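You operate a simulated robot arm through the tools that you are given. There is no shell and no other tool. Be economical: measure what you need, move in short steps, check, and stop when the job is done.

You are at the controls of a simulated robot arm. One attempt, no reset.

Task
Take the blue toothbrush and leave it on the counter beside the sink. Then open the bin drawer, fetch the brown card box from the bin marked card and stand it on top of the white tile marked one and shut the drawer again. Do these in the order given. Set down upright: brown card box.

Only the result counts: the job must be done as asked and must still hold three seconds after the hand-in. Knocking over, shifting, dropping, spilling or breaking anything else fails it.

Robot
A 6-joint arm with a two-finger parallel gripper on a trunk, on a base that drives. Base frame: it is fixed to the floor where the robot stands at the start and does not move with it; the origin is under the middle of the robot, x ahead of it, y to its left, z up. Lengths are in mm, angles in rad, forces in N, time in s.
With the tool pointing down near the work surface it reaches from about 260 to 680 mm from the robot's upright axis, wherever it stands. Its first joint turns from -2.897 to 2.897 rad. Places, roughly: bin drawer [-1000, 500, 500]; counter beside the sink [-1000, 0, 900]; white tile marked one [-1000, -1000, 1000]. Payload 4.1 kg.
The tool frame sits at the grasp point between the pads (the TCP): z along the fingers, y along the line on which they close. The tips reach 23 mm beyond it. The gripper opens to 94 mm. The fingers are 38 mm wide and 10 mm thick; the gripper's body (54 by 96 mm) begins 39 mm behind the TCP.
Orientation is that of the tool frame in the base frame, as a unit quaternion [x, y, z, w]. With the fingers straight down and closing along the base's y, the tool's x points along the base's -x, its y along +y and its z along -z.

Tools
- The arm moves only by the tool arm_command. Its argument "motion" is a list of rows, each an object (a shift or turn left out is 0, a gripper value left out holds the last) with "dr": the turn, a rotation vector about the tool's x, y, z in units of 4 degrees (1.0 is 4 degrees), a list of three; "delta_pos": the shift along the tool's x, y, z in units of 25 mm (1.0 is 25 mm), a list of three; "gripper": the opening, from 0 (shut) to 1 (fully open). In form: [{"dr": [rx, ry, rz], "delta_pos": [x, y, z], "gripper": gripper}, ...]. A call has 1 to 20 rows; each row shifts and turns the commanded pose from where the row before left it, along the tool's axes as they then stand. A call with a number of a shift or a turn outside -1 to 1 is refused whole. Rows are played at 5 a second. More than 50 mm and 0.15 rad between two rows, or a gripper value outside its range, and nothing of the call is played. Where a pose cannot be reached the arm comes as near as it can. A force on the tool above 40 N (or 10 N above the force at the start of the call, whichever is more), or a blocked arm, ends the call early, and 0.2 s more pass. Each finger travels about 45 mm/s and halts on what it meets, pressing with about 23 N; the grip force reading is that of the motor and also rises with nothing between the fingers. The clock runs only during rows and for 0.2 s after the last one: add rows that do not move to give the fingers time. It gives the time, the measured TCP pose, the force on the tool (base axes), the opening and the grip force at its end, in the units of the frame above (readings bear some noise), with the torque about the TCP (base axes, N m) and any sound that the robot's microphone picked up.
- Cameras (640 x 400 px; columns grow to the right, rows downward): "scene" is now at [-53, 109.3, 1355.8]; the picture's right is [-0.99, -0.10, -0.00], its down [-0.10, 0.93, -0.36] and it looks along [0.04, -0.36, -0.93] (base axes); focal length 214 px, centre (320, 200). "wrist" rides on the gripper at [86, 16, -74] in the tool frame; the picture's right is [-0.18, 0.98, 0.00], its down [-0.58, -0.11, -0.81] and it looks along [-0.79, -0.15, 0.59] (tool axes); focal length 243 px, centre (320, 200). There is no depth. A picture from a camera that has moved, and an enlarged one, comes with that camera's place and axes in the base frame and with its lens.
- capture(camera): a new picture of that camera. No time passes.
- lift_body(by): slides the trunk up (or, below 0, down) by that many mm; the arm and the scene camera ride with it, the base frame stays. It gives what a move gives, with no picture.
- roll_base(legs): drives the robot by 1 to 6 legs, each [ahead, turn to the left] in mm and rad, along the robot's own axes; the way and the turn of a leg run together, so that a leg with both is an arc; at most 1500 mm and 3.142 rad a leg. The arm and the cameras ride along, it lands a little off, and it stops where it bumps. It gives what a move gives.
- turn_head(pan, tilt): turns the head with the scene camera to pan (to the left, within 2.705 rad either way) and tilt (down, from -0.506 to 1.204), counted from straight ahead of the robot. It gives what a move gives.
- close_up(camera, box): a new picture of the part [left, top, right, bottom] of that camera's present view, enlarged. No time passes.
- finish_job(): hands the job in; it is judged then, once.

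Go step by step. Nothing tells you exact positions but the pictures and the camera data: compare them with the known pose of the tool, close in by small moves and look again before you grip or let go. The budget is 165 turns and 108 pictures, counting those below and the enlarged ones. Unless the task says otherwise, let go and move clear before handing in, and close with one line.

The tools are called after "Request:" by a JSON object that holds its "api" and its "payload". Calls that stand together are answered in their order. arm_command: Moves the arm, as the interface text tells. Its arguments: {"type":"object","properties":{"motion":{"type":"array","items":{"type":"object","properties":{"dr":{"type":"array","items":{"type":"number"}},"delta_pos":{"type":"array","items":{"type":"number"}},"gripper":{"type":"number"}}}}},"required":["motion"]} The other tools are called the same way: lift_body (by) slides the trunk up or down; roll_base (legs) drives the base; turn_head (pan, tilt) turns the head that bears the scene camera; capture (camera) takes a picture; close_up (camera, box) takes an enlarged picture of a part of a camera's view; finish_job () hands the job in.

At the start:

```text
time: 0.0
tcp_pos: [-312.1, 167.2, 1189.4]
ee_rot: [0.0, 1.0, 0.0, 0.0]
ft_force: [0.0, 0.1, -0.4]
torque: [0.01, 0.0, 0.01]
grip_width: 93.9
grip_force: 0.0
trunk travel left (down, up): [-350.0, 240.0]
robot x, y, heading: [3.0, -0.9, 0.001]
head pan, tilt: [-1.468, 1.201]
```

scene: 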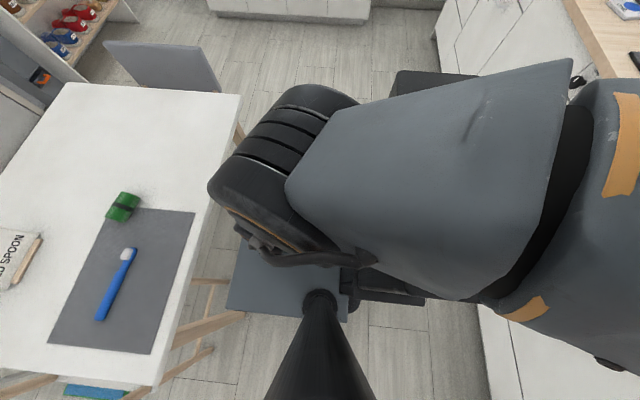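
wrist: 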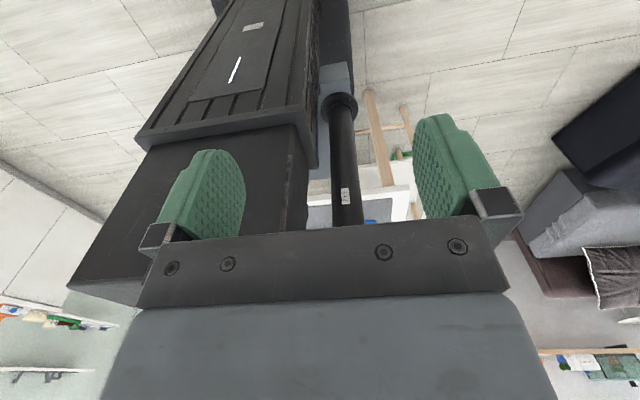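

The blue toothbrush lies on a grey mat on a table ahead of the robot, at about (700, 190, 504). I'll look around first.

Request:
{"api": "turn_head", "payload": {"pan": 0, "tilt": 0.7}}

Request:
{"api": "capture", "payload": {"camera": "scene"}}

Request:
{"api": "turn_head", "payload": {"pan": 2.6, "tilt": 0.5}}

Request:
{"api": "capture", "payload": {"camera": "scene"}}

Request:
{"api": "turn_head", "payload": {"pan": -2.6, "tilt": 0.5}}

Request:
{"api": "capture", "payload": {"camera": "scene"}}

```text
time: 1.6
tcp_pos: [-312.6, 167.0, 1189.1]
ee_rot: [0.0, 1.0, 0.001, -0.001]
ft_force: [0.0, -0.5, 0.3]
torque: [-0.02, -0.01, 0.03]
grip_width: 94.2
grip_force: 0.0
trunk travel left (down, up): [-350.0, 240.0]
robot x, y, heading: [-0.7, 1.7, 0.001]
head pan, tilt: [0.0, 0.7]
```

```text
105 pictures are left
camera scene: at [26.2, 164.9, 1391.8], right [0.0, -1.0, 0.0], down [-0.64, 0.0, -0.76], along [0.76, 0.0, -0.64], focal length 214 px, centre (320, 200)
```

scene: 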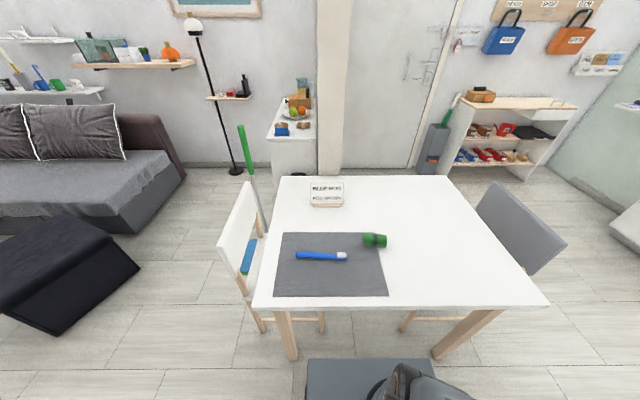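

```text
time: 3.9
tcp_pos: [-311.2, 167.8, 1189.4]
ee_rot: [-0.001, 1.0, 0.0, 0.0]
ft_force: [0.2, 0.2, -1.2]
torque: [0.0, -0.01, 0.01]
grip_width: 94.0
grip_force: 0.1
trunk travel left (down, up): [-350.0, 240.0]
robot x, y, heading: [-2.2, 4.6, 0.001]
head pan, tilt: [2.601, 0.499]
```

```text
104 pictures are left
camera scene: at [-136.7, 211.8, 1409.5], right [0.52, 0.86, 0.0], down [0.41, -0.25, -0.88], along [-0.75, 0.45, -0.48], focal length 214 px, centre (320, 200)
```

scene: 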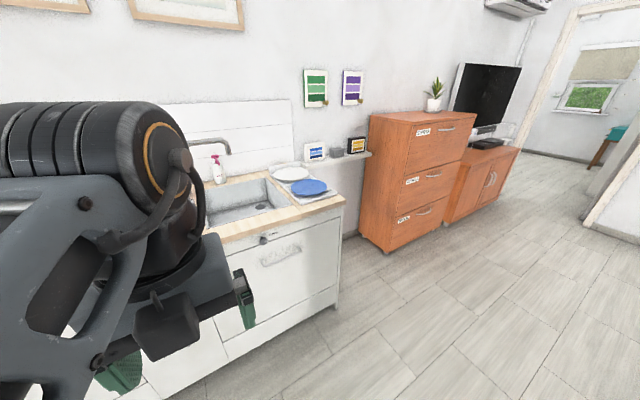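

```text
time: 8.0
tcp_pos: [-312.8, 167.4, 1190.8]
ee_rot: [0.0, 1.0, 0.001, 0.0]
ft_force: [0.3, -0.3, 0.3]
torque: [-0.03, -0.02, 0.01]
grip_width: 94.2
grip_force: 0.1
trunk travel left (down, up): [-350.0, 240.0]
robot x, y, heading: [-3.2, 0.8, -0.002]
head pan, tilt: [-2.601, 0.499]
```

```text
103 pictures are left
camera scene: at [-136.7, 118.0, 1409.5], right [-0.52, 0.86, 0.0], down [0.41, 0.25, -0.88], along [-0.75, -0.45, -0.48], focal length 214 px, centre (320, 200)
```

scene: 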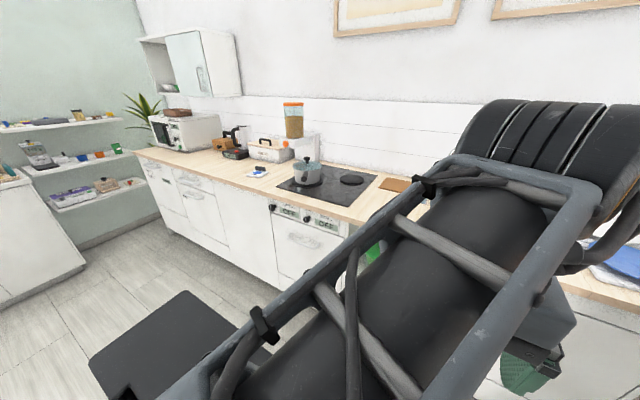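

Comparing the two views puts the table at about z≈765 and the toothbrush near (466, 165). The arm is tucked behind the robot, so I'll look at its posture before swinging it.

Request:
{"api": "turn_head", "payload": {"pan": -1.57, "tilt": 0.3}}

Request:
{"api": "capture", "payload": {"camera": "scene"}}

Request:
{"api": "turn_head", "payload": {"pan": 2.7, "tilt": 1.1}}

Request:
{"api": "capture", "payload": {"camera": "scene"}}

Request:
{"api": "turn_head", "payload": {"pan": 1.57, "tilt": 1.2}}

Request:
{"api": "capture", "payload": {"camera": "scene"}}

```text
time: 9.3
tcp_pos: [-312.9, 167.2, 1189.4]
ee_rot: [0.0, 1.0, 0.0, 0.0]
ft_force: [-0.4, -0.2, -0.3]
torque: [-0.01, 0.01, -0.02]
grip_width: 93.9
grip_force: 0.0
trunk travel left (down, up): [-350.0, 240.0]
robot x, y, heading: [-0.9, 0.4, 0.001]
head pan, tilt: [-1.571, 0.3]
```

```text
102 pictures are left
camera scene: at [-58.8, 71.5, 1427.9], right [-1.0, 0.0, 0.0], down [0.0, 0.3, -0.96], along [0.0, -0.96, -0.3], focal length 214 px, centre (320, 200)
```

scene: 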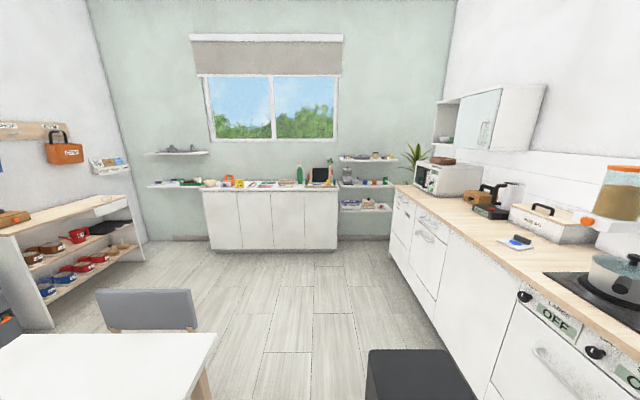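

```text
time: 12.7
tcp_pos: [-311.8, 167.7, 1189.8]
ee_rot: [-0.001, 1.0, -0.001, 0.001]
ft_force: [1.0, 0.1, -0.5]
torque: [0.01, 0.03, 0.0]
grip_width: 94.1
grip_force: 0.0
trunk travel left (down, up): [-350.0, 240.0]
robot x, y, heading: [-0.5, -3.5, -0.0]
head pan, tilt: [2.7, 1.1]
```

```text
101 pictures are left
camera scene: at [-115.8, 191.9, 1361.8], right [0.43, 0.9, 0.0], down [0.81, -0.38, -0.45], along [-0.41, 0.19, -0.89], focal length 214 px, centre (320, 200)
```

scene: 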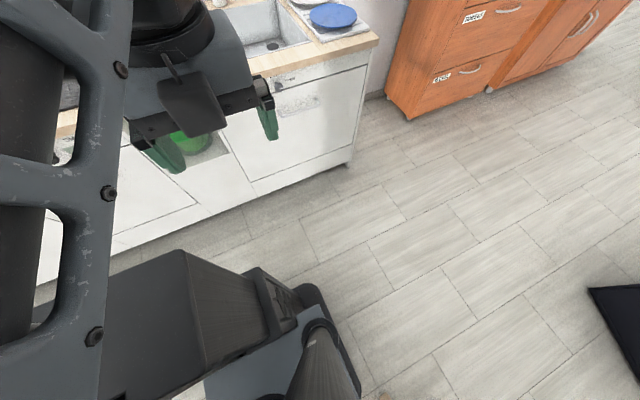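

```text
time: 14.1
tcp_pos: [-312.5, 166.7, 1189.2]
ee_rot: [0.001, 1.0, 0.0, 0.001]
ft_force: [-0.6, -0.3, 0.1]
torque: [0.01, 0.03, 0.03]
grip_width: 94.0
grip_force: 0.0
trunk travel left (down, up): [-350.0, 240.0]
robot x, y, heading: [-1.3, -0.5, -0.001]
head pan, tilt: [1.571, 1.201]
```

```text
100 pictures are left
camera scene: at [-58.8, 220.8, 1355.8], right [1.0, 0.0, 0.0], down [0.0, -0.93, -0.36], along [0.0, 0.36, -0.93], focal length 214 px, centre (320, 200)
```

scene: 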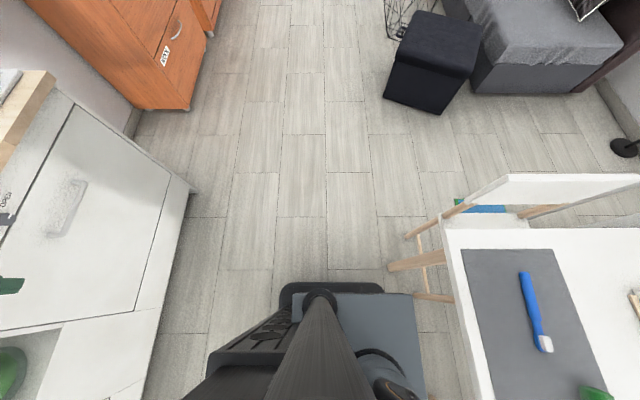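

The camera pole stands left of the arm, and the arm's first joint may be near its limit. I'll test swinging the arm the other way, around the back toward the right side, at constant height.

Request:
{"api": "arm_command", "payload": {"motion": [{"dr": [0, 0, -0.875], "delta_pos": [0.41, -0.76, 0]}, {"dr": [0, 0, -0.875], "delta_pos": [0.41, -0.76, 0]}, {"dr": [0, 0, -0.875], "delta_pos": [0.41, -0.76, 0]}, {"dr": [0, 0, -0.875], "delta_pos": [0.41, -0.76, 0]}, {"dr": [0, 0, -0.875], "delta_pos": [0.41, -0.76, 0]}, {"dr": [0, 0, -0.875], "delta_pos": [0.41, -0.76, 0]}, {"dr": [0, 0, -0.875], "delta_pos": [0.41, -0.76, 0]}, {"dr": [0, 0, -0.875], "delta_pos": [0.41, -0.76, 0]}]}}

```text
time: 15.9
tcp_pos: [-327.4, 111.9, 1190.8]
ee_rot: [-0.242, 0.97, -0.002, -0.001]
ft_force: [-0.2, -0.5, -0.5]
torque: [0.01, 0.0, -0.04]
grip_width: 94.1
grip_force: 0.0
out of reach, approached as far as the arm can: row 3, 4, 5, 6, 7, 8
trunk travel left (down, up): [-350.0, 240.0]
robot x, y, heading: [-3.1, 1.7, 0.002]
head pan, tilt: [1.571, 1.201]
```

That direction is at the joint limit, so I'll test the other way in a careful swing toward the pole side.

Request:
{"api": "arm_command", "payload": {"motion": [{"dr": [0, 0, 0.875], "delta_pos": [-0.617, 0.576, 0]}, {"dr": [0, 0, 0.875], "delta_pos": [-0.617, 0.576, 0]}, {"dr": [0, 0, 0.875], "delta_pos": [-0.617, 0.576, 0]}, {"dr": [0, 0, 0.875], "delta_pos": [-0.617, 0.576, 0]}, {"dr": [0, 0, 0.875], "delta_pos": [-0.617, 0.576, 0]}, {"dr": [0, 0, 0.875], "delta_pos": [-0.617, 0.576, 0]}, {"dr": [0, 0, 0.875], "delta_pos": [-0.617, 0.576, 0]}, {"dr": [0, 0, 0.875], "delta_pos": [-0.617, 0.576, 0]}]}}

Request:
{"api": "turn_head", "payload": {"pan": 2.7, "tilt": 1.1}}

Request:
{"api": "capture", "payload": {"camera": "scene"}}

Request:
{"api": "capture", "payload": {"camera": "wrist"}}

```text
time: 17.9
tcp_pos: [-261.9, 232.9, 1185.7]
ee_rot: [-0.039, 0.999, -0.003, 0.004]
ft_force: [0.2, 0.2, -0.4]
torque: [0.03, 0.02, 0.0]
grip_width: 93.9
grip_force: 0.0
trunk travel left (down, up): [-350.0, 240.0]
robot x, y, heading: [-2.9, 0.6, 0.003]
head pan, tilt: [1.571, 1.201]
stopped in row 8: the arm was blocked; the commanded pose is now the measured one
```

```text
time: 19.2
tcp_pos: [-264.0, 231.6, 1184.3]
ee_rot: [-0.041, 0.999, -0.005, 0.006]
ft_force: [0.3, 0.1, 0.3]
torque: [0.0, 0.02, 0.04]
grip_width: 93.9
grip_force: 0.1
trunk travel left (down, up): [-350.0, 240.0]
robot x, y, heading: [0.6, -0.7, -0.002]
head pan, tilt: [2.7, 1.1]
```

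```text
99 pictures are left
camera scene: at [-66.8, 232.5, 1366.6], right [0.99, 0.12, 0.0], down [0.1, -0.85, -0.52], along [-0.06, 0.51, -0.86], focal length 214 px, centre (320, 200)
```

scene: 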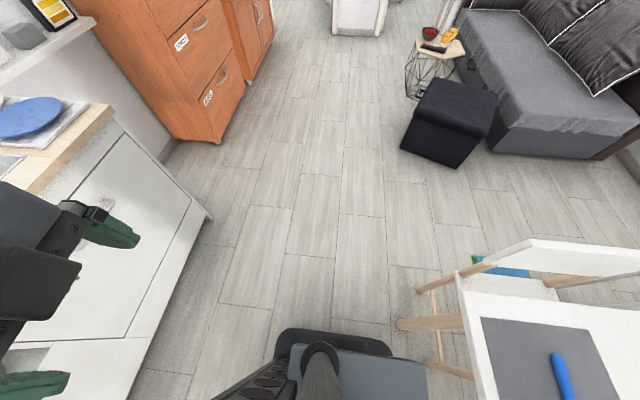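

```text
98 pictures are left
camera wrist: at [-352.5, 240.9, 1256.9], right [0.1, 0.99, -0.01], down [0.58, -0.05, 0.81], along [0.81, -0.09, -0.58], focal length 243 px, centre (320, 200)
```

wrist: 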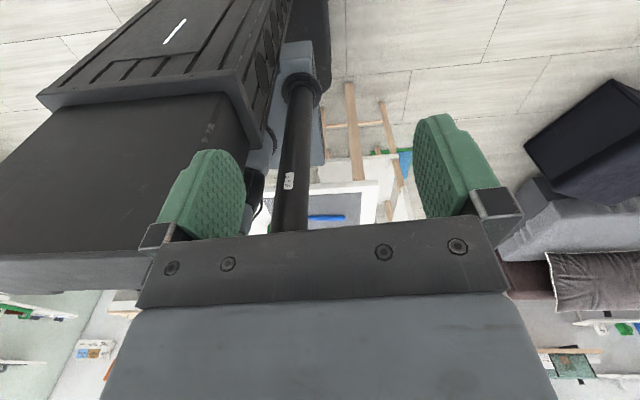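

The swing was blocked near the head. The head's camera body, turned left, may be the obstacle, so I'll turn it forward and try a bit further.

Request:
{"api": "turn_head", "payload": {"pan": -0.3, "tilt": 0.6}}

Request:
{"api": "arm_command", "payload": {"motion": [{"dr": [0, 0, 0.875], "delta_pos": [-0.617, 0.576, 0]}, {"dr": [0, 0, 0.875], "delta_pos": [-0.617, 0.576, 0]}, {"dr": [0, 0, 0.875], "delta_pos": [-0.617, 0.576, 0]}, {"dr": [0, 0, 0.875], "delta_pos": [-0.617, 0.576, 0]}, {"dr": [0, 0, 0.875], "delta_pos": [-0.617, 0.576, 0]}]}}

Request:
{"api": "capture", "payload": {"camera": "wrist"}}

```text
time: 21.8
tcp_pos: [-261.5, 232.2, 1186.6]
ee_rot: [-0.039, 0.999, -0.003, 0.004]
ft_force: [-0.4, -1.2, -0.1]
torque: [0.01, 0.01, -0.04]
grip_width: 94.1
grip_force: 0.1
trunk travel left (down, up): [-350.0, 240.0]
robot x, y, heading: [2.3, 0.0, 0.001]
head pan, tilt: [-0.3, 0.6]
```

```text
time: 22.7
tcp_pos: [-257.8, 231.5, 1180.8]
ee_rot: [-0.023, 1.0, -0.007, 0.011]
ft_force: [-0.5, -0.1, 0.6]
torque: [0.04, 0.03, 0.01]
grip_width: 93.9
grip_force: 0.0
trunk travel left (down, up): [-350.0, 240.0]
robot x, y, heading: [-1.1, -0.7, -0.001]
head pan, tilt: [-0.3, 0.6]
stopped in row 4: the arm was blocked; the commanded pose is now the measured one
```

```text
97 pictures are left
camera wrist: at [-346.2, 243.6, 1252.1], right [0.14, 0.99, -0.01], down [0.57, -0.07, 0.82], along [0.81, -0.12, -0.57], focal length 243 px, centre (320, 200)
```

wrist: 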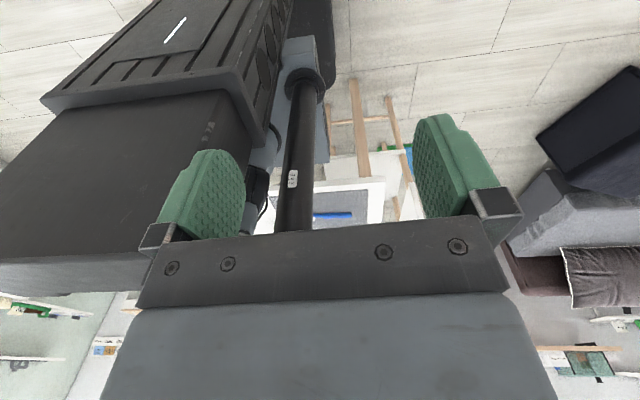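

The pole is solid. I'll raise the arm toward vertical so j1 can rotate past the pole: first back off to azimuth 150°, align the tool radially, then pitch it outward.

Request:
{"api": "arm_command", "payload": {"motion": [{"delta_pos": [0.95, -1, 0]}, {"delta_pos": [0.95, -1, 0]}, {"dr": [0, 0, 1]}, {"dr": [0, 0, 1]}, {"dr": [0, 0, 1]}, {"dr": [0, 0, 1]}, {"dr": [0, 0, 1]}, {"dr": [0, 0, 1]}, {"dr": [0, 0, 1]}, {"dr": [0, 0, 1]}]}}

Request:
{"api": "arm_command", "payload": {"motion": [{"dr": [0, 1, 0], "delta_pos": [0.5, 0, 0]}, {"dr": [0, 1, 0], "delta_pos": [0.5, 0, 0]}, {"dr": [0, 1, 0], "delta_pos": [0.5, 0, 0]}, {"dr": [0, 1, 0], "delta_pos": [0.5, 0, 0]}, {"dr": [0, 1, 0], "delta_pos": [0.5, 0, 0]}, {"dr": [0, 1, 0], "delta_pos": [0.5, 0, 0]}, {"dr": [0, 1, 0], "delta_pos": [0.5, 0, 0]}, {"dr": [0, 1, 0], "delta_pos": [0.5, 0, 0]}, {"dr": [0, 1, 0], "delta_pos": [0.5, 0, 0]}, {"dr": [0, 1, 0], "delta_pos": [0.5, 0, 0]}, {"dr": [0, 1, 0], "delta_pos": [0.5, 0, 0]}, {"dr": [0, 1, 0], "delta_pos": [0.5, 0, 0]}, {"dr": [0, 1, 0], "delta_pos": [0.5, 0, 0]}, {"dr": [0, 1, 0], "delta_pos": [0.5, 0, 0]}, {"dr": [0, 1, 0], "delta_pos": [0.5, 0, 0]}]}}

```text
time: 24.9
tcp_pos: [-268.3, 234.3, 1179.6]
ee_rot: [0.243, 0.97, -0.004, 0.013]
ft_force: [0.6, 0.2, 0.4]
torque: [0.03, -0.02, 0.0]
grip_width: 93.9
grip_force: 0.0
out of reach, approached as far as the arm can: row 8, 9, 10
trunk travel left (down, up): [-350.0, 240.0]
robot x, y, heading: [0.9, 1.6, -0.003]
head pan, tilt: [-0.3, 0.6]
```

```text
time: 28.1
tcp_pos: [-406.5, 309.9, 1264.7]
ee_rot: [0.211, 0.844, 0.12, -0.479]
ft_force: [1.0, 0.6, -0.2]
torque: [-0.01, 0.02, 0.01]
grip_width: 93.9
grip_force: 0.1
out of reach, approached as far as the arm can: row 2
trunk travel left (down, up): [-350.0, 240.0]
robot x, y, heading: [3.1, -0.1, -0.003]
head pan, tilt: [-0.3, 0.6]
```

Request:
{"api": "arm_command", "payload": {"motion": [{"dr": [0, 1, 0], "delta_pos": [0.5, 0, 0]}, {"dr": [0, 1, 0], "delta_pos": [0.5, 0, 0]}, {"dr": [0, 1, 0], "delta_pos": [0.5, 0, 0]}, {"dr": [0, 1, 0], "delta_pos": [0.5, 0, 0]}, {"dr": [0, 1, 0], "delta_pos": [0.5, 0, 0]}, {"dr": [0, 1, 0], "delta_pos": [0.5, 0, 0]}, {"dr": [0, 1, 0], "delta_pos": [0.5, 0, 0]}, {"dr": [0, 1, 0], "delta_pos": [0.5, 0, 0]}, {"dr": [0, 1, 0], "delta_pos": [0.5, 0, 0]}, {"dr": [0, 1, 0], "delta_pos": [0.5, 0, 0]}, {"dr": [0, 1, 0], "delta_pos": [0.5, 0, 0]}, {"dr": [0, 1, 0], "delta_pos": [0.5, 0, 0]}, {"dr": [0, 1, 0], "delta_pos": [0.5, 0, 0]}, {"dr": [0, 1, 0], "delta_pos": [0.5, 0, 0]}, {"dr": [0, 1, 0], "delta_pos": [0.5, 0, 0]}]}}

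Request:
{"api": "capture", "payload": {"camera": "wrist"}}

```text
time: 31.3
tcp_pos: [-414.4, 311.6, 1438.9]
ee_rot: [-0.12, -0.509, -0.204, 0.828]
ft_force: [0.7, 0.0, 0.2]
torque: [0.04, 0.01, -0.01]
grip_width: 93.7
grip_force: 0.1
out of reach, approached as far as the arm can: row 13, 14
trunk travel left (down, up): [-350.0, 240.0]
robot x, y, heading: [-0.1, 0.7, 0.001]
head pan, tilt: [-0.3, 0.6]
```

```text
96 pictures are left
camera wrist: at [-313.3, 276.2, 1481.7], right [0.38, 0.91, -0.16], down [0.35, -0.3, -0.88], along [-0.85, 0.28, -0.44], focal length 243 px, centre (320, 200)
```

wrist: 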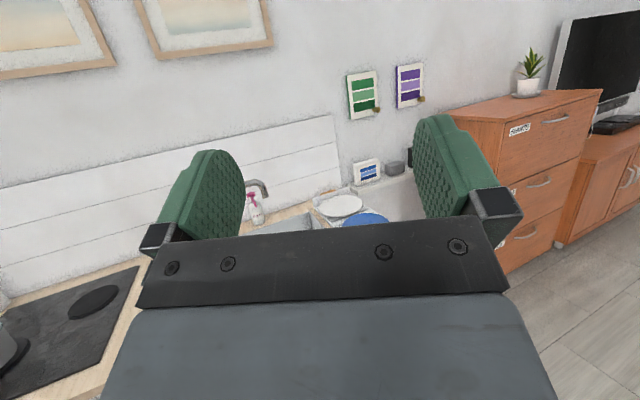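

Next, raise the whole arm with the tool now pointing outward and up.

Request:
{"api": "arm_command", "payload": {"motion": [{"delta_pos": [0.866, 0, 0.5]}, {"delta_pos": [0.866, 0, 0.5]}, {"delta_pos": [0.866, 0, 0.5]}, {"delta_pos": [0.866, 0, 0.5]}, {"delta_pos": [0.866, 0, 0.5]}, {"delta_pos": [0.866, 0, 0.5]}, {"delta_pos": [0.866, 0, 0.5]}, {"delta_pos": [0.866, 0, 0.5]}, {"delta_pos": [0.966, 0, -0.25]}, {"delta_pos": [0.966, 0, -0.25]}, {"delta_pos": [0.966, 0, -0.25]}, {"delta_pos": [0.966, 0, -0.25]}, {"delta_pos": [0.966, 0, -0.25]}, {"delta_pos": [0.966, 0, -0.25]}]}}

```text
time: 32.4
tcp_pos: [-329.1, 232.0, 1605.0]
ee_rot: [-0.082, -0.439, -0.201, 0.872]
ft_force: [-0.6, 0.2, 0.0]
torque: [0.04, 0.05, 0.03]
grip_width: 93.8
grip_force: 0.0
out of reach, approached as far as the arm can: row 3, 4, 5
trunk travel left (down, up): [-350.0, 240.0]
robot x, y, heading: [1.9, -1.9, 0.001]
head pan, tilt: [-0.3, 0.6]
stopped in row 5: the arm was blocked; the commanded pose is now the measured one
```

Request:
{"api": "turn_head", "payload": {"pan": -1.9, "tilt": 0.2}}

Request:
{"api": "capture", "payload": {"camera": "scene"}}

Request:
{"api": "turn_head", "payload": {"pan": 2.5, "tilt": -0.1}}

Request:
{"api": "capture", "payload": {"camera": "scene"}}

```text
time: 34.0
tcp_pos: [-331.8, 232.8, 1600.4]
ee_rot: [-0.084, -0.445, -0.199, 0.869]
ft_force: [-0.6, 0.4, -0.8]
torque: [0.01, -0.02, 0.0]
grip_width: 94.0
grip_force: 0.1
trunk travel left (down, up): [-350.0, 240.0]
robot x, y, heading: [1.1, -3.4, -0.002]
head pan, tilt: [-1.901, 0.201]
```

```text
95 pictures are left
camera scene: at [-10.2, 85.5, 1442.4], right [-0.85, -0.52, 0.0], down [-0.1, 0.16, -0.98], along [0.51, -0.84, -0.19], focal length 214 px, centre (320, 200)
```

scene: 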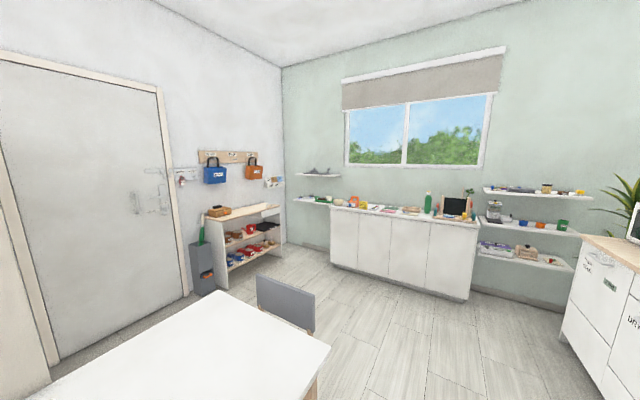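

```text
time: 37.5
tcp_pos: [-324.6, 226.2, 1605.1]
ee_rot: [-0.081, -0.437, -0.2, 0.873]
ft_force: [-1.2, -0.6, -0.1]
torque: [-0.03, -0.01, 0.02]
grip_width: 93.8
grip_force: 0.0
trunk travel left (down, up): [-350.0, 240.0]
robot x, y, heading: [-2.5, -2.1, 0.0]
head pan, tilt: [2.499, -0.099]
```

```text
94 pictures are left
camera scene: at [-38.7, 251.2, 1462.3], right [0.97, -0.23, 0.0], down [0.01, 0.05, -1.0], along [0.23, 0.97, 0.05], focal length 214 px, centre (320, 200)
```

scene: 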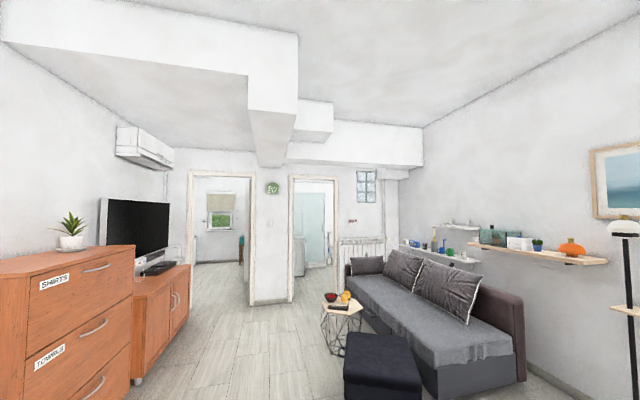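

The head keeps bumping the arm, so I'll face it forward, shift the arm away from the pole (tool −y), and then go further up.

Request:
{"api": "turn_head", "payload": {"pan": 0, "tilt": 0.6}}

Request:
{"api": "arm_command", "payload": {"motion": [{"delta_pos": [0, -1, 0]}, {"delta_pos": [0, -1, 0]}, {"delta_pos": [0, -1, 0]}, {"delta_pos": [0, -1, 0]}]}}

Request:
{"api": "arm_command", "payload": {"motion": [{"delta_pos": [0.8, 0, 0.6]}, {"delta_pos": [0.8, 0, 0.6]}, {"delta_pos": [0.8, 0, 0.6]}, {"delta_pos": [0.8, 0, 0.6]}]}}

```text
time: 39.8
tcp_pos: [-322.5, 226.0, 1606.3]
ee_rot: [-0.08, -0.435, -0.201, 0.874]
ft_force: [-0.2, 0.5, -1.2]
torque: [0.03, 0.04, -0.02]
grip_width: 94.0
grip_force: 0.1
trunk travel left (down, up): [-350.0, 240.0]
robot x, y, heading: [2.9, -1.1, 0.005]
head pan, tilt: [0.0, 0.6]
```

```text
time: 40.8
tcp_pos: [-362.2, 178.7, 1577.3]
ee_rot: [-0.077, -0.449, -0.195, 0.868]
ft_force: [-0.9, -0.1, 0.8]
torque: [-0.02, -0.01, 0.02]
grip_width: 94.2
grip_force: 0.1
out of reach, approached as far as the arm can: row 3, 4
trunk travel left (down, up): [-350.0, 240.0]
robot x, y, heading: [-3.8, 1.7, 0.0]
head pan, tilt: [0.0, 0.6]
```

```text
time: 41.8
tcp_pos: [-326.5, 187.3, 1613.2]
ee_rot: [-0.084, -0.443, -0.2, 0.87]
ft_force: [-0.9, -0.1, 0.0]
torque: [0.0, -0.01, -0.01]
grip_width: 94.0
grip_force: 0.0
out of reach, approached as far as the arm can: row 1, 2, 3, 4
trunk travel left (down, up): [-350.0, 240.0]
robot x, y, heading: [-1.8, -0.3, 0.001]
head pan, tilt: [0.0, 0.6]
```

Next, pitch the tool further up while bringing the wrist inward over the shoulder.

Request:
{"api": "arm_command", "payload": {"motion": [{"dr": [0, 1, 0], "delta_pos": [0.75, 0, -0.3]}, {"dr": [0, 1, 0], "delta_pos": [0.75, 0, -0.3]}, {"dr": [0, 1, 0], "delta_pos": [0.75, 0, -0.3]}, {"dr": [0, 1, 0], "delta_pos": [0.75, 0, -0.3]}, {"dr": [0, 1, 0], "delta_pos": [0.75, 0, -0.2]}, {"dr": [0, 1, 0], "delta_pos": [0.75, 0, -0.2]}, {"dr": [0, 1, 0], "delta_pos": [0.75, 0, -0.2]}, {"dr": [0, 1, 0], "delta_pos": [0.75, 0, -0.2]}]}}

Request:
{"api": "capture", "payload": {"camera": "wrist"}}

```text
time: 43.6
tcp_pos: [-244.3, 140.5, 1652.8]
ee_rot: [-0.025, -0.255, -0.204, 0.945]
ft_force: [0.3, -0.2, 0.1]
torque: [0.0, -0.01, -0.01]
grip_width: 93.9
grip_force: 0.0
out of reach, approached as far as the arm can: row 3, 4, 5, 6
trunk travel left (down, up): [-350.0, 240.0]
robot x, y, heading: [0.2, -1.5, 0.001]
head pan, tilt: [0.0, 0.6]
```

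```text
93 pictures are left
camera wrist: at [-134.6, 111.7, 1631.7], right [0.24, 0.97, -0.03], down [-0.12, 0.0, -0.99], along [-0.96, 0.25, 0.11], focal length 243 px, centre (320, 200)
```

wrist: 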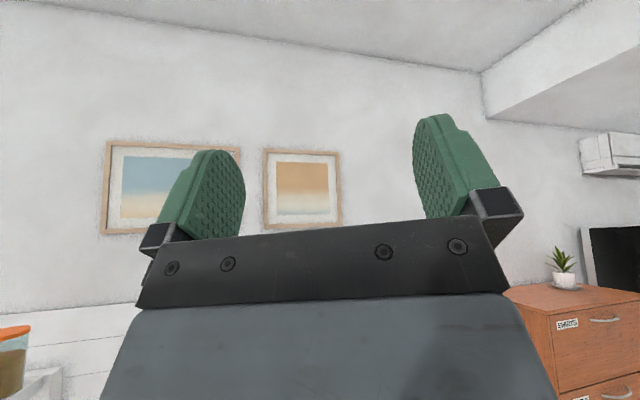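

Request:
{"api": "arm_command", "payload": {"motion": [{"dr": [0, 1, 0], "delta_pos": [0.9, -0.15, 0]}, {"dr": [0, 1, 0], "delta_pos": [0.9, -0.15, 0]}, {"dr": [0, 1, 0], "delta_pos": [0.9, -0.15, 0]}, {"dr": [0, 1, 0], "delta_pos": [0.9, -0.15, 0]}, {"dr": [0, 1, 0], "delta_pos": [0.9, -0.15, 0]}, {"dr": [0, 0.5, 0], "delta_pos": [0.9, -0.15, 0]}]}}

```text
time: 45.0
tcp_pos: [-145.0, 80.1, 1715.1]
ee_rot: [0.014, -0.076, -0.204, 0.976]
ft_force: [-0.6, 0.1, -0.4]
torque: [-0.01, -0.02, 0.02]
grip_width: 93.8
grip_force: 0.0
out of reach, approached as far as the arm can: row 2, 3, 4
trunk travel left (down, up): [-350.0, 240.0]
robot x, y, heading: [-2.1, -0.2, 0.001]
head pan, tilt: [0.0, 0.6]
```

Request:
{"api": "arm_command", "payload": {"motion": [{"dr": [0, 0.5, 0], "delta_pos": [0.9, 0, -0.1]}, {"dr": [0, 0.3, 0], "delta_pos": [0.9, 0, -0.1]}, {"dr": [0, 0, 0], "delta_pos": [0.9, 0, -0.1]}, {"dr": [0, 0, 0], "delta_pos": [0.5, 0, -0.1]}]}}

Request:
{"api": "turn_head", "payload": {"pan": -1.3, "tilt": 0.0}}

Request:
{"api": "capture", "payload": {"camera": "scene"}}

```text
time: 46.0
tcp_pos: [-66.4, 45.9, 1735.4]
ee_rot: [0.022, -0.042, -0.203, 0.978]
ft_force: [-0.1, 0.0, -0.2]
torque: [0.02, -0.02, 0.02]
grip_width: 93.9
grip_force: 0.1
out of reach, approached as far as the arm can: row 1, 2, 3, 4
trunk travel left (down, up): [-350.0, 240.0]
robot x, y, heading: [-3.1, -1.2, -0.002]
head pan, tilt: [0.0, 0.6]
```

```text
time: 47.5
tcp_pos: [-62.5, 43.7, 1735.2]
ee_rot: [0.022, -0.038, -0.204, 0.978]
ft_force: [1.0, 0.5, -0.1]
torque: [-0.02, -0.01, 0.01]
grip_width: 94.1
grip_force: 0.0
trunk travel left (down, up): [-350.0, 240.0]
robot x, y, heading: [-1.6, -1.7, -0.003]
head pan, tilt: [-1.3, 0.0]
```

```text
92 pictures are left
camera scene: at [22.1, 204.1, 1455.8], right [0.44, -0.9, 0.0], down [0.0, 0.0, -1.0], along [0.9, 0.44, 0.0], focal length 214 px, centre (320, 200)
```

scene: 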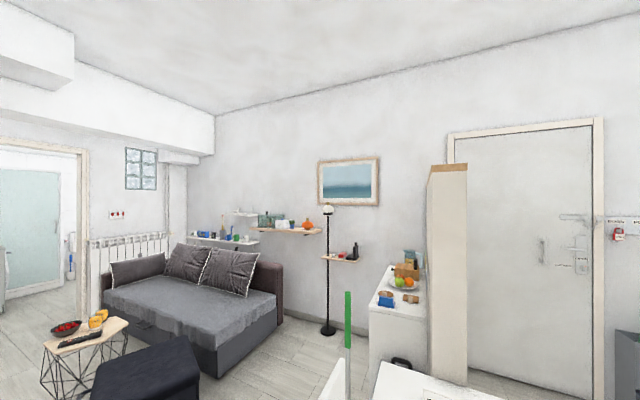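

The head is being nudged by the near-vertical arm. I'll face the head outward (left) and then swing the arm around the vertical axis.

Request:
{"api": "turn_head", "payload": {"pan": 1.57, "tilt": 0.5}}

Request:
{"api": "arm_command", "payload": {"motion": [{"dr": [0, 0, -1], "delta_pos": [0.04, 0.21, 0]}, {"dr": [0, 0, -1], "delta_pos": [0.04, 0.21, 0]}, {"dr": [0, 0, -1], "delta_pos": [0.04, 0.21, 0]}, {"dr": [0, 0, -1], "delta_pos": [0.04, 0.21, 0]}, {"dr": [0, 0, -1], "delta_pos": [0.04, 0.21, 0]}, {"dr": [0, 0, -1], "delta_pos": [0.04, 0.21, 0]}, {"dr": [0, 0, -1], "delta_pos": [0.04, 0.21, 0]}, {"dr": [0, 0, -1], "delta_pos": [0.04, 0.21, 0]}, {"dr": [0, 0, -1], "delta_pos": [0.04, 0.21, 0]}, {"dr": [0, 0, -1], "delta_pos": [0.04, 0.21, 0]}]}}

Request:
{"api": "capture", "payload": {"camera": "wrist"}}

```text
time: 50.0
tcp_pos: [-63.6, 43.6, 1736.4]
ee_rot: [0.022, -0.04, -0.204, 0.978]
ft_force: [1.1, -0.4, -0.2]
torque: [-0.01, 0.03, 0.0]
grip_width: 94.1
grip_force: 0.1
trunk travel left (down, up): [-350.0, 240.0]
robot x, y, heading: [-0.5, -0.6, 0.002]
head pan, tilt: [1.571, 0.499]
```

```text
time: 52.2
tcp_pos: [-22.7, 77.4, 1740.1]
ee_rot: [0.034, -0.03, -0.527, 0.849]
ft_force: [0.8, -0.1, -0.2]
torque: [-0.01, -0.02, 0.02]
grip_width: 94.1
grip_force: 0.0
trunk travel left (down, up): [-350.0, 240.0]
robot x, y, heading: [-2.6, -2.4, -0.0]
head pan, tilt: [1.571, 0.499]
```

```text
91 pictures are left
camera wrist: at [36.8, 7.6, 1668.2], right [0.8, 0.6, 0.09], down [-0.28, 0.49, -0.82], along [-0.54, 0.63, 0.56], focal length 243 px, centre (320, 200)
```

wrist: 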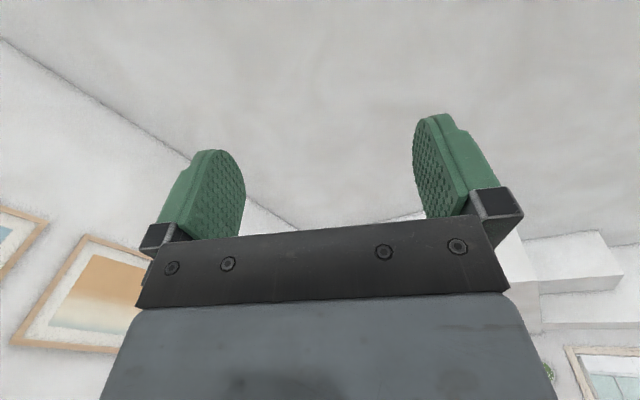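

The swing works with no contact, so I'll continue around to the front.

Request:
{"api": "arm_command", "payload": {"motion": [{"dr": [0, 0, -1], "delta_pos": [0.04, 0.21, 0]}, {"dr": [0, 0, -1], "delta_pos": [0.04, 0.21, 0]}, {"dr": [0, 0, -1], "delta_pos": [0.04, 0.21, 0]}, {"dr": [0, 0, -1], "delta_pos": [0.04, 0.21, 0]}, {"dr": [0, 0, -1], "delta_pos": [0.04, 0.21, 0]}, {"dr": [0, 0, -1], "delta_pos": [0.04, 0.21, 0]}, {"dr": [0, 0, -1], "delta_pos": [0.04, 0.21, 0]}, {"dr": [0, 0, -1], "delta_pos": [0.04, 0.21, 0]}, {"dr": [0, 0, -1], "delta_pos": [0.04, 0.21, 0]}, {"dr": [0, 0, -1], "delta_pos": [0.04, 0.21, 0]}, {"dr": [0, 0, -1], "delta_pos": [0.04, 0.21, 0]}, {"dr": [0, 0, -1], "delta_pos": [0.04, 0.21, 0]}, {"dr": [0, 0, -1], "delta_pos": [0.04, 0.21, 0]}, {"dr": [0, 0, -1], "delta_pos": [0.04, 0.21, 0]}, {"dr": [0, 0, -1], "delta_pos": [0.04, 0.21, 0]}, {"dr": [0, 0, -1], "delta_pos": [0.04, 0.21, 0]}, {"dr": [0, 0, -1], "delta_pos": [0.04, 0.21, 0]}, {"dr": [0, 0, -1], "delta_pos": [0.04, 0.21, 0]}, {"dr": [0, 0, -1], "delta_pos": [0.04, 0.21, 0]}, {"dr": [0, 0, -1], "delta_pos": [0.04, 0.21, 0]}]}}

Request:
{"api": "arm_command", "payload": {"motion": [{"dr": [0, 0, -1], "delta_pos": [0.04, 0.21, 0]}, {"dr": [0, 0, -1], "delta_pos": [0.04, 0.21, 0]}, {"dr": [0, 0, -1], "delta_pos": [0.04, 0.21, 0]}, {"dr": [0, 0, -1], "delta_pos": [0.04, 0.21, 0]}, {"dr": [0, 0, -1], "delta_pos": [0.04, 0.21, 0]}, {"dr": [0, 0, -1], "delta_pos": [0.04, 0.21, 0]}, {"dr": [0, 0, -1], "delta_pos": [0.04, 0.21, 0]}, {"dr": [0, 0, -1], "delta_pos": [0.04, 0.21, 0]}, {"dr": [0, 0, -1], "delta_pos": [0.04, 0.21, 0]}, {"dr": [0, 0, -1], "delta_pos": [0.04, 0.21, 0]}, {"dr": [0, 0, -1], "delta_pos": [0.04, 0.21, 0]}, {"dr": [0, 0, -1], "delta_pos": [0.04, 0.21, 0]}]}}

```text
time: 56.4
tcp_pos: [65.9, 38.8, 1746.9]
ee_rot: [-0.045, 0.001, 0.949, -0.312]
ft_force: [0.0, -0.3, 0.8]
torque: [0.02, -0.01, -0.01]
grip_width: 93.9
grip_force: 0.1
trunk travel left (down, up): [-350.0, 240.0]
robot x, y, heading: [0.7, -2.0, 0.0]
head pan, tilt: [1.571, 0.499]
```

```text
time: 59.0
tcp_pos: [86.6, 14.0, 1747.1]
ee_rot: [-0.005, 0.039, 0.999, -0.022]
ft_force: [0.6, -0.4, -0.2]
torque: [0.0, 0.02, -0.01]
grip_width: 94.0
grip_force: 0.0
out of reach, approached as far as the arm can: row 4, 5, 6, 7
trunk travel left (down, up): [-350.0, 240.0]
robot x, y, heading: [0.9, 2.1, -0.0]
head pan, tilt: [1.571, 0.499]
```

The arm is now vertical at the front. Next, lean it out forward.

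Request:
{"api": "arm_command", "payload": {"motion": [{"dr": [0, -0.8, 0], "delta_pos": [-0.87, 0, -0.25]}, {"dr": [0, -0.8, 0], "delta_pos": [-0.87, 0, -0.25]}, {"dr": [0, -0.8, 0], "delta_pos": [-0.87, 0, -0.2]}, {"dr": [0, -0.8, 0], "delta_pos": [-0.87, 0, -0.2]}, {"dr": [0, -0.8, 0], "delta_pos": [-0.87, 0, -0.18]}, {"dr": [0, -0.8, 0], "delta_pos": [-0.87, 0, -0.18]}, {"dr": [0, -0.8, 0], "delta_pos": [-0.87, 0, -0.18]}, {"dr": [0, -0.8, 0], "delta_pos": [-0.87, 0, -0.1]}, {"dr": [0, -0.8, 0], "delta_pos": [-0.87, 0, -0.1]}, {"dr": [0, -0.8, 0], "delta_pos": [-0.87, 0, -0.1]}]}}

Request:
{"api": "capture", "payload": {"camera": "wrist"}}

```text
time: 61.2
tcp_pos: [296.5, 15.4, 1705.1]
ee_rot: [0.27, 0.043, 0.962, -0.01]
ft_force: [-0.8, 0.6, 0.2]
torque: [0.01, 0.03, 0.0]
grip_width: 94.1
grip_force: 0.1
out of reach, approached as far as the arm can: row 1, 2, 3, 4, 5, 6, 7, 8, 9, 10
trunk travel left (down, up): [-350.0, 240.0]
robot x, y, heading: [-2.8, -1.2, -0.001]
head pan, tilt: [1.571, 0.499]
```

```text
90 pictures are left
camera wrist: at [183.9, -7.7, 1687.2], right [0.2, -0.98, -0.02], down [0.07, 0.03, -1.0], along [0.98, 0.2, 0.08], focal length 243 px, centre (320, 200)
```

wrist: 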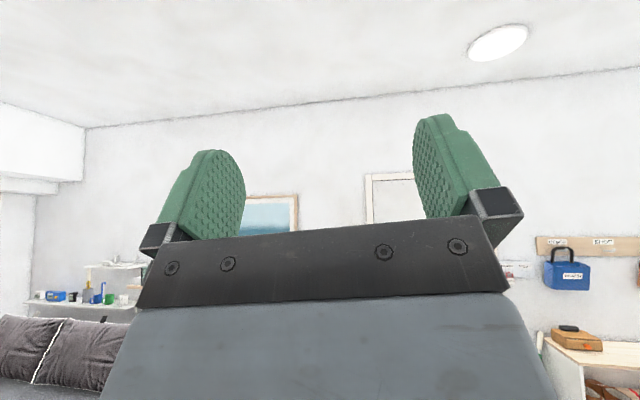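

Request:
{"api": "arm_command", "payload": {"motion": [{"dr": [0, -1, 0], "delta_pos": [-0.84, 0, -0.5]}, {"dr": [0, -1, 0], "delta_pos": [-0.84, 0, -0.5]}, {"dr": [0, -1, 0], "delta_pos": [-0.86, 0, -0.45]}, {"dr": [0, -1, 0], "delta_pos": [-0.88, 0, -0.4]}, {"dr": [0, -1, 0], "delta_pos": [-0.9, 0, -0.35]}, {"dr": [0, -1, 0], "delta_pos": [-0.95, 0, -0.3]}, {"dr": [0, -1, 0], "delta_pos": [-0.95, 0, -0.3]}, {"dr": [0, -1, 0], "delta_pos": [-1, 0, -0.25]}, {"dr": [0, -1, 0], "delta_pos": [-1, 0, -0.2]}, {"dr": [0, -1, 0], "delta_pos": [-1, 0, -0.15]}, {"dr": [0, -1, 0], "delta_pos": [-1, 0, -0.1]}, {"dr": [0, -1, 0], "delta_pos": [-1, 0, -0.1]}]}}

Request:
{"api": "arm_command", "payload": {"motion": [{"dr": [0, -1, 0], "delta_pos": [-0.9, 0, 0]}, {"dr": [0, -1, 0], "delta_pos": [-0.9, 0, 0]}, {"dr": [0, -1, 0], "delta_pos": [-0.9, 0, 0]}, {"dr": [0, -1, 0], "delta_pos": [-0.9, 0, 0]}, {"dr": [0, -1, 0], "delta_pos": [-0.9, 0, 0]}, {"dr": [0, -1, 0], "delta_pos": [-0.8, 0, 0]}, {"dr": [0, -1, 0], "delta_pos": [-0.8, 0, 0]}, {"dr": [0, -1, 0], "delta_pos": [-0.8, 0, 0]}, {"dr": [0, -1, 0], "delta_pos": [-0.7, 0, 0]}, {"dr": [0, -1, 0], "delta_pos": [-0.7, 0, 0]}, {"dr": [0, -1, 0], "delta_pos": [-0.6, 0, 0]}, {"dr": [0, -1, 0], "delta_pos": [-0.6, 0, 0]}]}}

```text
time: 63.8
tcp_pos: [429.8, -3.3, 1572.5]
ee_rot: [0.639, 0.045, 0.768, 0.009]
ft_force: [1.0, 0.4, 0.9]
torque: [0.0, -0.03, 0.0]
grip_width: 93.9
grip_force: 0.0
out of reach, approached as far as the arm can: row 1, 2, 3, 4, 5, 6, 7, 8, 9, 10, 11, 12
trunk travel left (down, up): [-350.0, 240.0]
robot x, y, heading: [-5.4, 1.0, 0.001]
head pan, tilt: [1.571, 0.499]
```

```text
time: 66.4
tcp_pos: [418.2, -30.1, 1424.0]
ee_rot: [0.896, 0.036, 0.441, 0.026]
ft_force: [-0.1, 0.4, 0.5]
torque: [-0.02, 0.0, 0.02]
grip_width: 94.0
grip_force: 0.1
out of reach, approached as far as the arm can: row 1, 2, 3, 4, 5, 6, 7, 8, 9, 10, 11
trunk travel left (down, up): [-350.0, 240.0]
robot x, y, heading: [-0.7, 0.4, 0.001]
head pan, tilt: [1.571, 0.499]
```

Request:
{"api": "arm_command", "payload": {"motion": [{"dr": [0, -1, 0], "delta_pos": [-0.6, 0, 0.2]}, {"dr": [0, -1, 0], "delta_pos": [-0.6, 0, 0.2]}, {"dr": [0, -1, 0], "delta_pos": [-0.6, 0, 0.2]}, {"dr": [0, -1, 0], "delta_pos": [-0.6, 0, 0.2]}, {"dr": [0, -1, 0], "delta_pos": [-0.6, 0, 0.3]}, {"dr": [0, -1, 0], "delta_pos": [-0.6, 0, 0.3]}, {"dr": [0, -1, 0], "delta_pos": [-0.5, 0, 0.3]}, {"dr": [0, -1, 0], "delta_pos": [-0.5, 0, 0.3]}, {"dr": [0, -1, 0], "delta_pos": [-0.5, 0, 0.4]}, {"dr": [0, -1, 0], "delta_pos": [-0.5, 0, 0.4]}, {"dr": [0, -1, 0], "delta_pos": [-0.5, 0, 0.4]}, {"dr": [0, -1, 0], "delta_pos": [-0.5, 0, 0.4]}, {"dr": [0, -1, 0], "delta_pos": [-0.5, 0, 0.4]}]}}

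Request:
{"api": "turn_head", "payload": {"pan": 0, "tilt": 0.8}}

Request:
{"api": "capture", "payload": {"camera": "scene"}}

Request:
{"api": "capture", "payload": {"camera": "wrist"}}

```text
time: 69.2
tcp_pos: [315.2, -48.4, 1240.7]
ee_rot: [0.999, 0.022, 0.007, 0.04]
ft_force: [-0.4, 0.7, -0.3]
torque: [-0.01, 0.0, 0.04]
grip_width: 93.8
grip_force: 0.0
out of reach, approached as far as the arm can: row 1, 11, 12, 13
trunk travel left (down, up): [-350.0, 240.0]
robot x, y, heading: [0.4, 0.6, -0.003]
head pan, tilt: [1.571, 0.499]
```

```text
time: 70.8
tcp_pos: [314.9, -48.6, 1240.7]
ee_rot: [0.999, 0.021, 0.008, 0.04]
ft_force: [0.5, 0.1, 0.5]
torque: [-0.05, 0.0, -0.03]
grip_width: 94.3
grip_force: 0.1
trunk travel left (down, up): [-350.0, 240.0]
robot x, y, heading: [-2.3, 1.9, 0.001]
head pan, tilt: [0.0, 0.799]
```

```text
89 pictures are left
camera scene: at [21.8, 164.9, 1383.6], right [0.0, -1.0, 0.0], down [-0.72, 0.0, -0.7], along [0.7, 0.0, -0.72], focal length 214 px, centre (320, 200)
```

scene: 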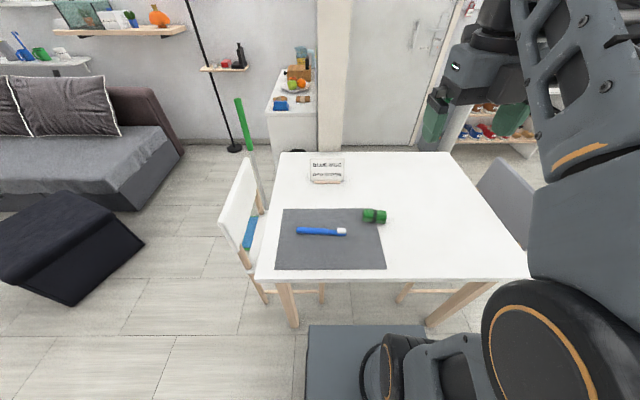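

```text
88 pictures are left
camera wrist: at [400.9, -55.6, 1317.0], right [-0.14, -0.99, 0.08], down [-0.6, 0.15, 0.79], along [-0.79, 0.07, -0.61], focal length 243 px, centre (320, 200)
```

wrist: 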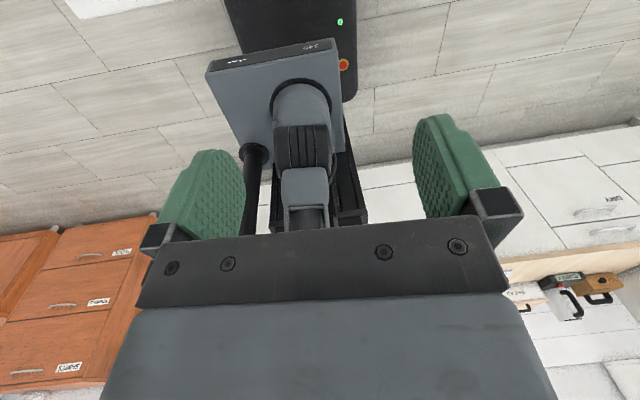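

The arm is now in front with the tool pointing down. I'll level it, move above the toothbrush handle at about (466, 180), and yaw 90° so the fingers close across it.

Request:
{"api": "arm_command", "payload": {"motion": [{"dr": [0.6, -0.13, 0]}, {"dr": [0.55, -0.13, 0]}, {"delta_pos": [0.5, -0.76, 1]}, {"delta_pos": [0.5, -0.76, 1]}, {"delta_pos": [0.5, -0.76, 1]}, {"delta_pos": [0.5, -0.76, 1]}, {"delta_pos": [0.5, -0.76, 1]}, {"delta_pos": [0.5, -0.76, 1]}, {"delta_pos": [0.5, -0.76, 1]}, {"delta_pos": [0.5, -0.76, 1]}, {"delta_pos": [0.5, -0.76, 1]}, {"delta_pos": [0.5, -0.76, 1]}, {"delta_pos": [0.5, -0.76, 1]}, {"delta_pos": [0.5, -0.76, 1]}]}}

Request:
{"api": "arm_command", "payload": {"motion": [{"dr": [0, 0, -1]}, {"dr": [0, 0, -1]}, {"dr": [0, 0, -1]}, {"dr": [0, 0, -1]}, {"dr": [0, 0, -1]}, {"dr": [0, 0, -1]}, {"dr": [0, 0, -1]}, {"dr": [0, 0, -1]}, {"dr": [0, 0, -1]}, {"dr": [0, 0, -1]}, {"dr": [0, 0, -1]}, {"dr": [0, 0, -1]}, {"dr": [0, 0, -1]}, {"dr": [0, 0, -1]}, {"dr": [0, 0, -1]}, {"dr": [0, 0, -1]}, {"dr": [0, 0, -1]}, {"dr": [0, 0, -1]}, {"dr": [0, 0, -1]}, {"dr": [0, 0, -1]}]}}

Request:
{"api": "capture", "payload": {"camera": "scene"}}

Request:
{"api": "capture", "payload": {"camera": "wrist"}}

```text
time: 73.8
tcp_pos: [439.0, -26.4, 925.1]
ee_rot: [1.0, 0.025, -0.004, -0.005]
ft_force: [-0.7, -0.8, 0.0]
torque: [0.0, 0.0, 0.01]
grip_width: 93.9
grip_force: 0.0
out of reach, approached as far as the arm can: row 1, 2, 4, 5, 6, 7, 8, 9, 10, 11, 12, 13, 14
trunk travel left (down, up): [-350.0, 240.0]
robot x, y, heading: [-1.2, 0.6, 0.003]
head pan, tilt: [0.0, 0.799]
```

```text
time: 78.0
tcp_pos: [437.5, -26.5, 926.4]
ee_rot: [0.752, 0.66, -0.003, -0.004]
ft_force: [0.2, 0.0, -0.3]
torque: [-0.01, -0.01, 0.02]
grip_width: 94.1
grip_force: 0.0
trunk travel left (down, up): [-350.0, 240.0]
robot x, y, heading: [-0.3, -0.6, -0.003]
head pan, tilt: [0.0, 0.799]
```

```text
87 pictures are left
camera scene: at [21.9, 164.8, 1383.5], right [0.0, -1.0, 0.0], down [-0.72, 0.0, -0.7], along [0.7, 0.0, -0.72], focal length 214 px, centre (320, 200)
```

scene: 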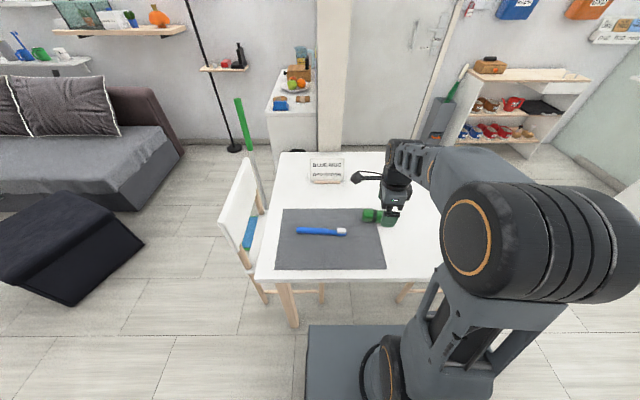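

```text
86 pictures are left
camera wrist: at [466.4, 56.5, 1000.0], right [0.95, -0.31, -0.01], down [-0.18, -0.56, 0.81], along [-0.26, -0.77, -0.59], focal length 243 px, centre (320, 200)
```

wrist: 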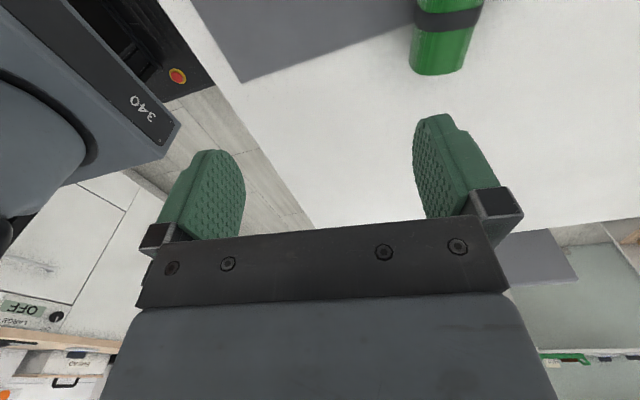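

The sideways motion was limited, so I'll retest it now that the yaw has changed.

Request:
{"api": "arm_command", "payload": {"motion": [{"dr": [0, 0, -1], "delta_pos": [1, 0, 0]}, {"dr": [0, 0, -0.85], "delta_pos": [1, 0, 0]}, {"delta_pos": [1, 0, 0]}, {"delta_pos": [1, 0, 0]}, {"delta_pos": [1, 0, 0]}, {"delta_pos": [1, 0, 0]}]}}

```text
time: 79.5
tcp_pos: [443.9, 123.2, 926.6]
ee_rot: [0.708, 0.706, -0.002, -0.004]
ft_force: [-0.3, 0.1, 0.0]
torque: [0.01, 0.01, -0.02]
grip_width: 94.1
grip_force: 0.0
trunk travel left (down, up): [-350.0, 240.0]
robot x, y, heading: [2.8, -0.0, 0.003]
head pan, tilt: [0.0, 0.799]
```

Sideways motion works now, so wrist yaw was the limit. Move over the handle, lower partway, and look.

Request:
{"api": "arm_command", "payload": {"motion": [{"delta_pos": [1, 0.45, 0]}, {"delta_pos": [1, 0.45, 0]}, {"delta_pos": [0, 0, 1]}, {"delta_pos": [0, 0, 1]}]}}

Request:
{"api": "capture", "payload": {"camera": "scene"}}

Request:
{"api": "capture", "payload": {"camera": "wrist"}}

```text
time: 80.5
tcp_pos: [464.5, 174.0, 875.7]
ee_rot: [0.708, 0.706, -0.003, -0.003]
ft_force: [-0.6, 0.3, -0.1]
torque: [-0.01, 0.01, 0.01]
grip_width: 94.0
grip_force: 0.0
trunk travel left (down, up): [-350.0, 240.0]
robot x, y, heading: [-0.7, 1.7, -0.001]
head pan, tilt: [0.0, 0.799]
```

```text
85 pictures are left
camera scene: at [21.8, 164.9, 1383.6], right [0.0, -1.0, 0.0], down [-0.72, 0.0, -0.7], along [0.7, 0.0, -0.72], focal length 214 px, centre (320, 200)
```

scene: 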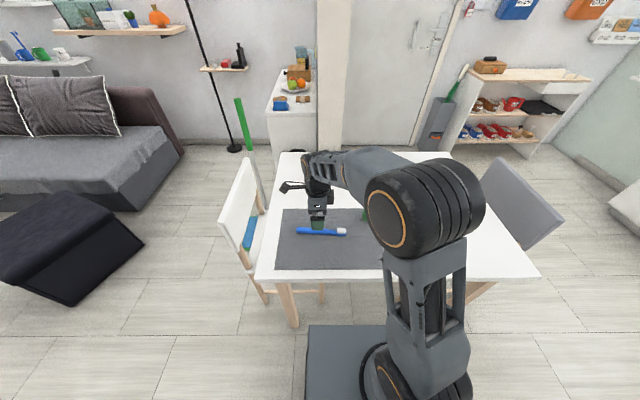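

```text
84 pictures are left
camera wrist: at [481.9, 259.3, 950.1], right [0.98, -0.19, -0.01], down [-0.1, -0.58, 0.81], along [-0.16, -0.79, -0.59], focal length 243 px, centre (320, 200)
```

wrist: 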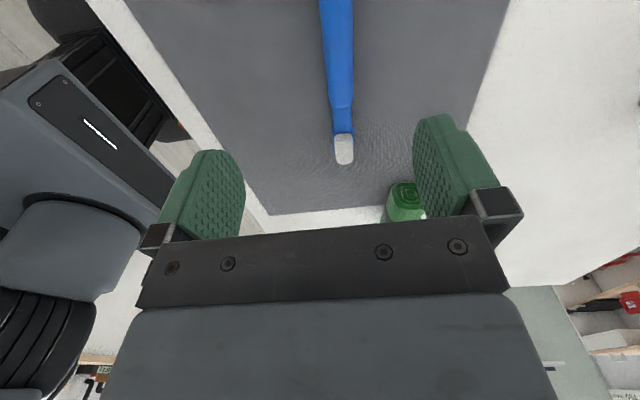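

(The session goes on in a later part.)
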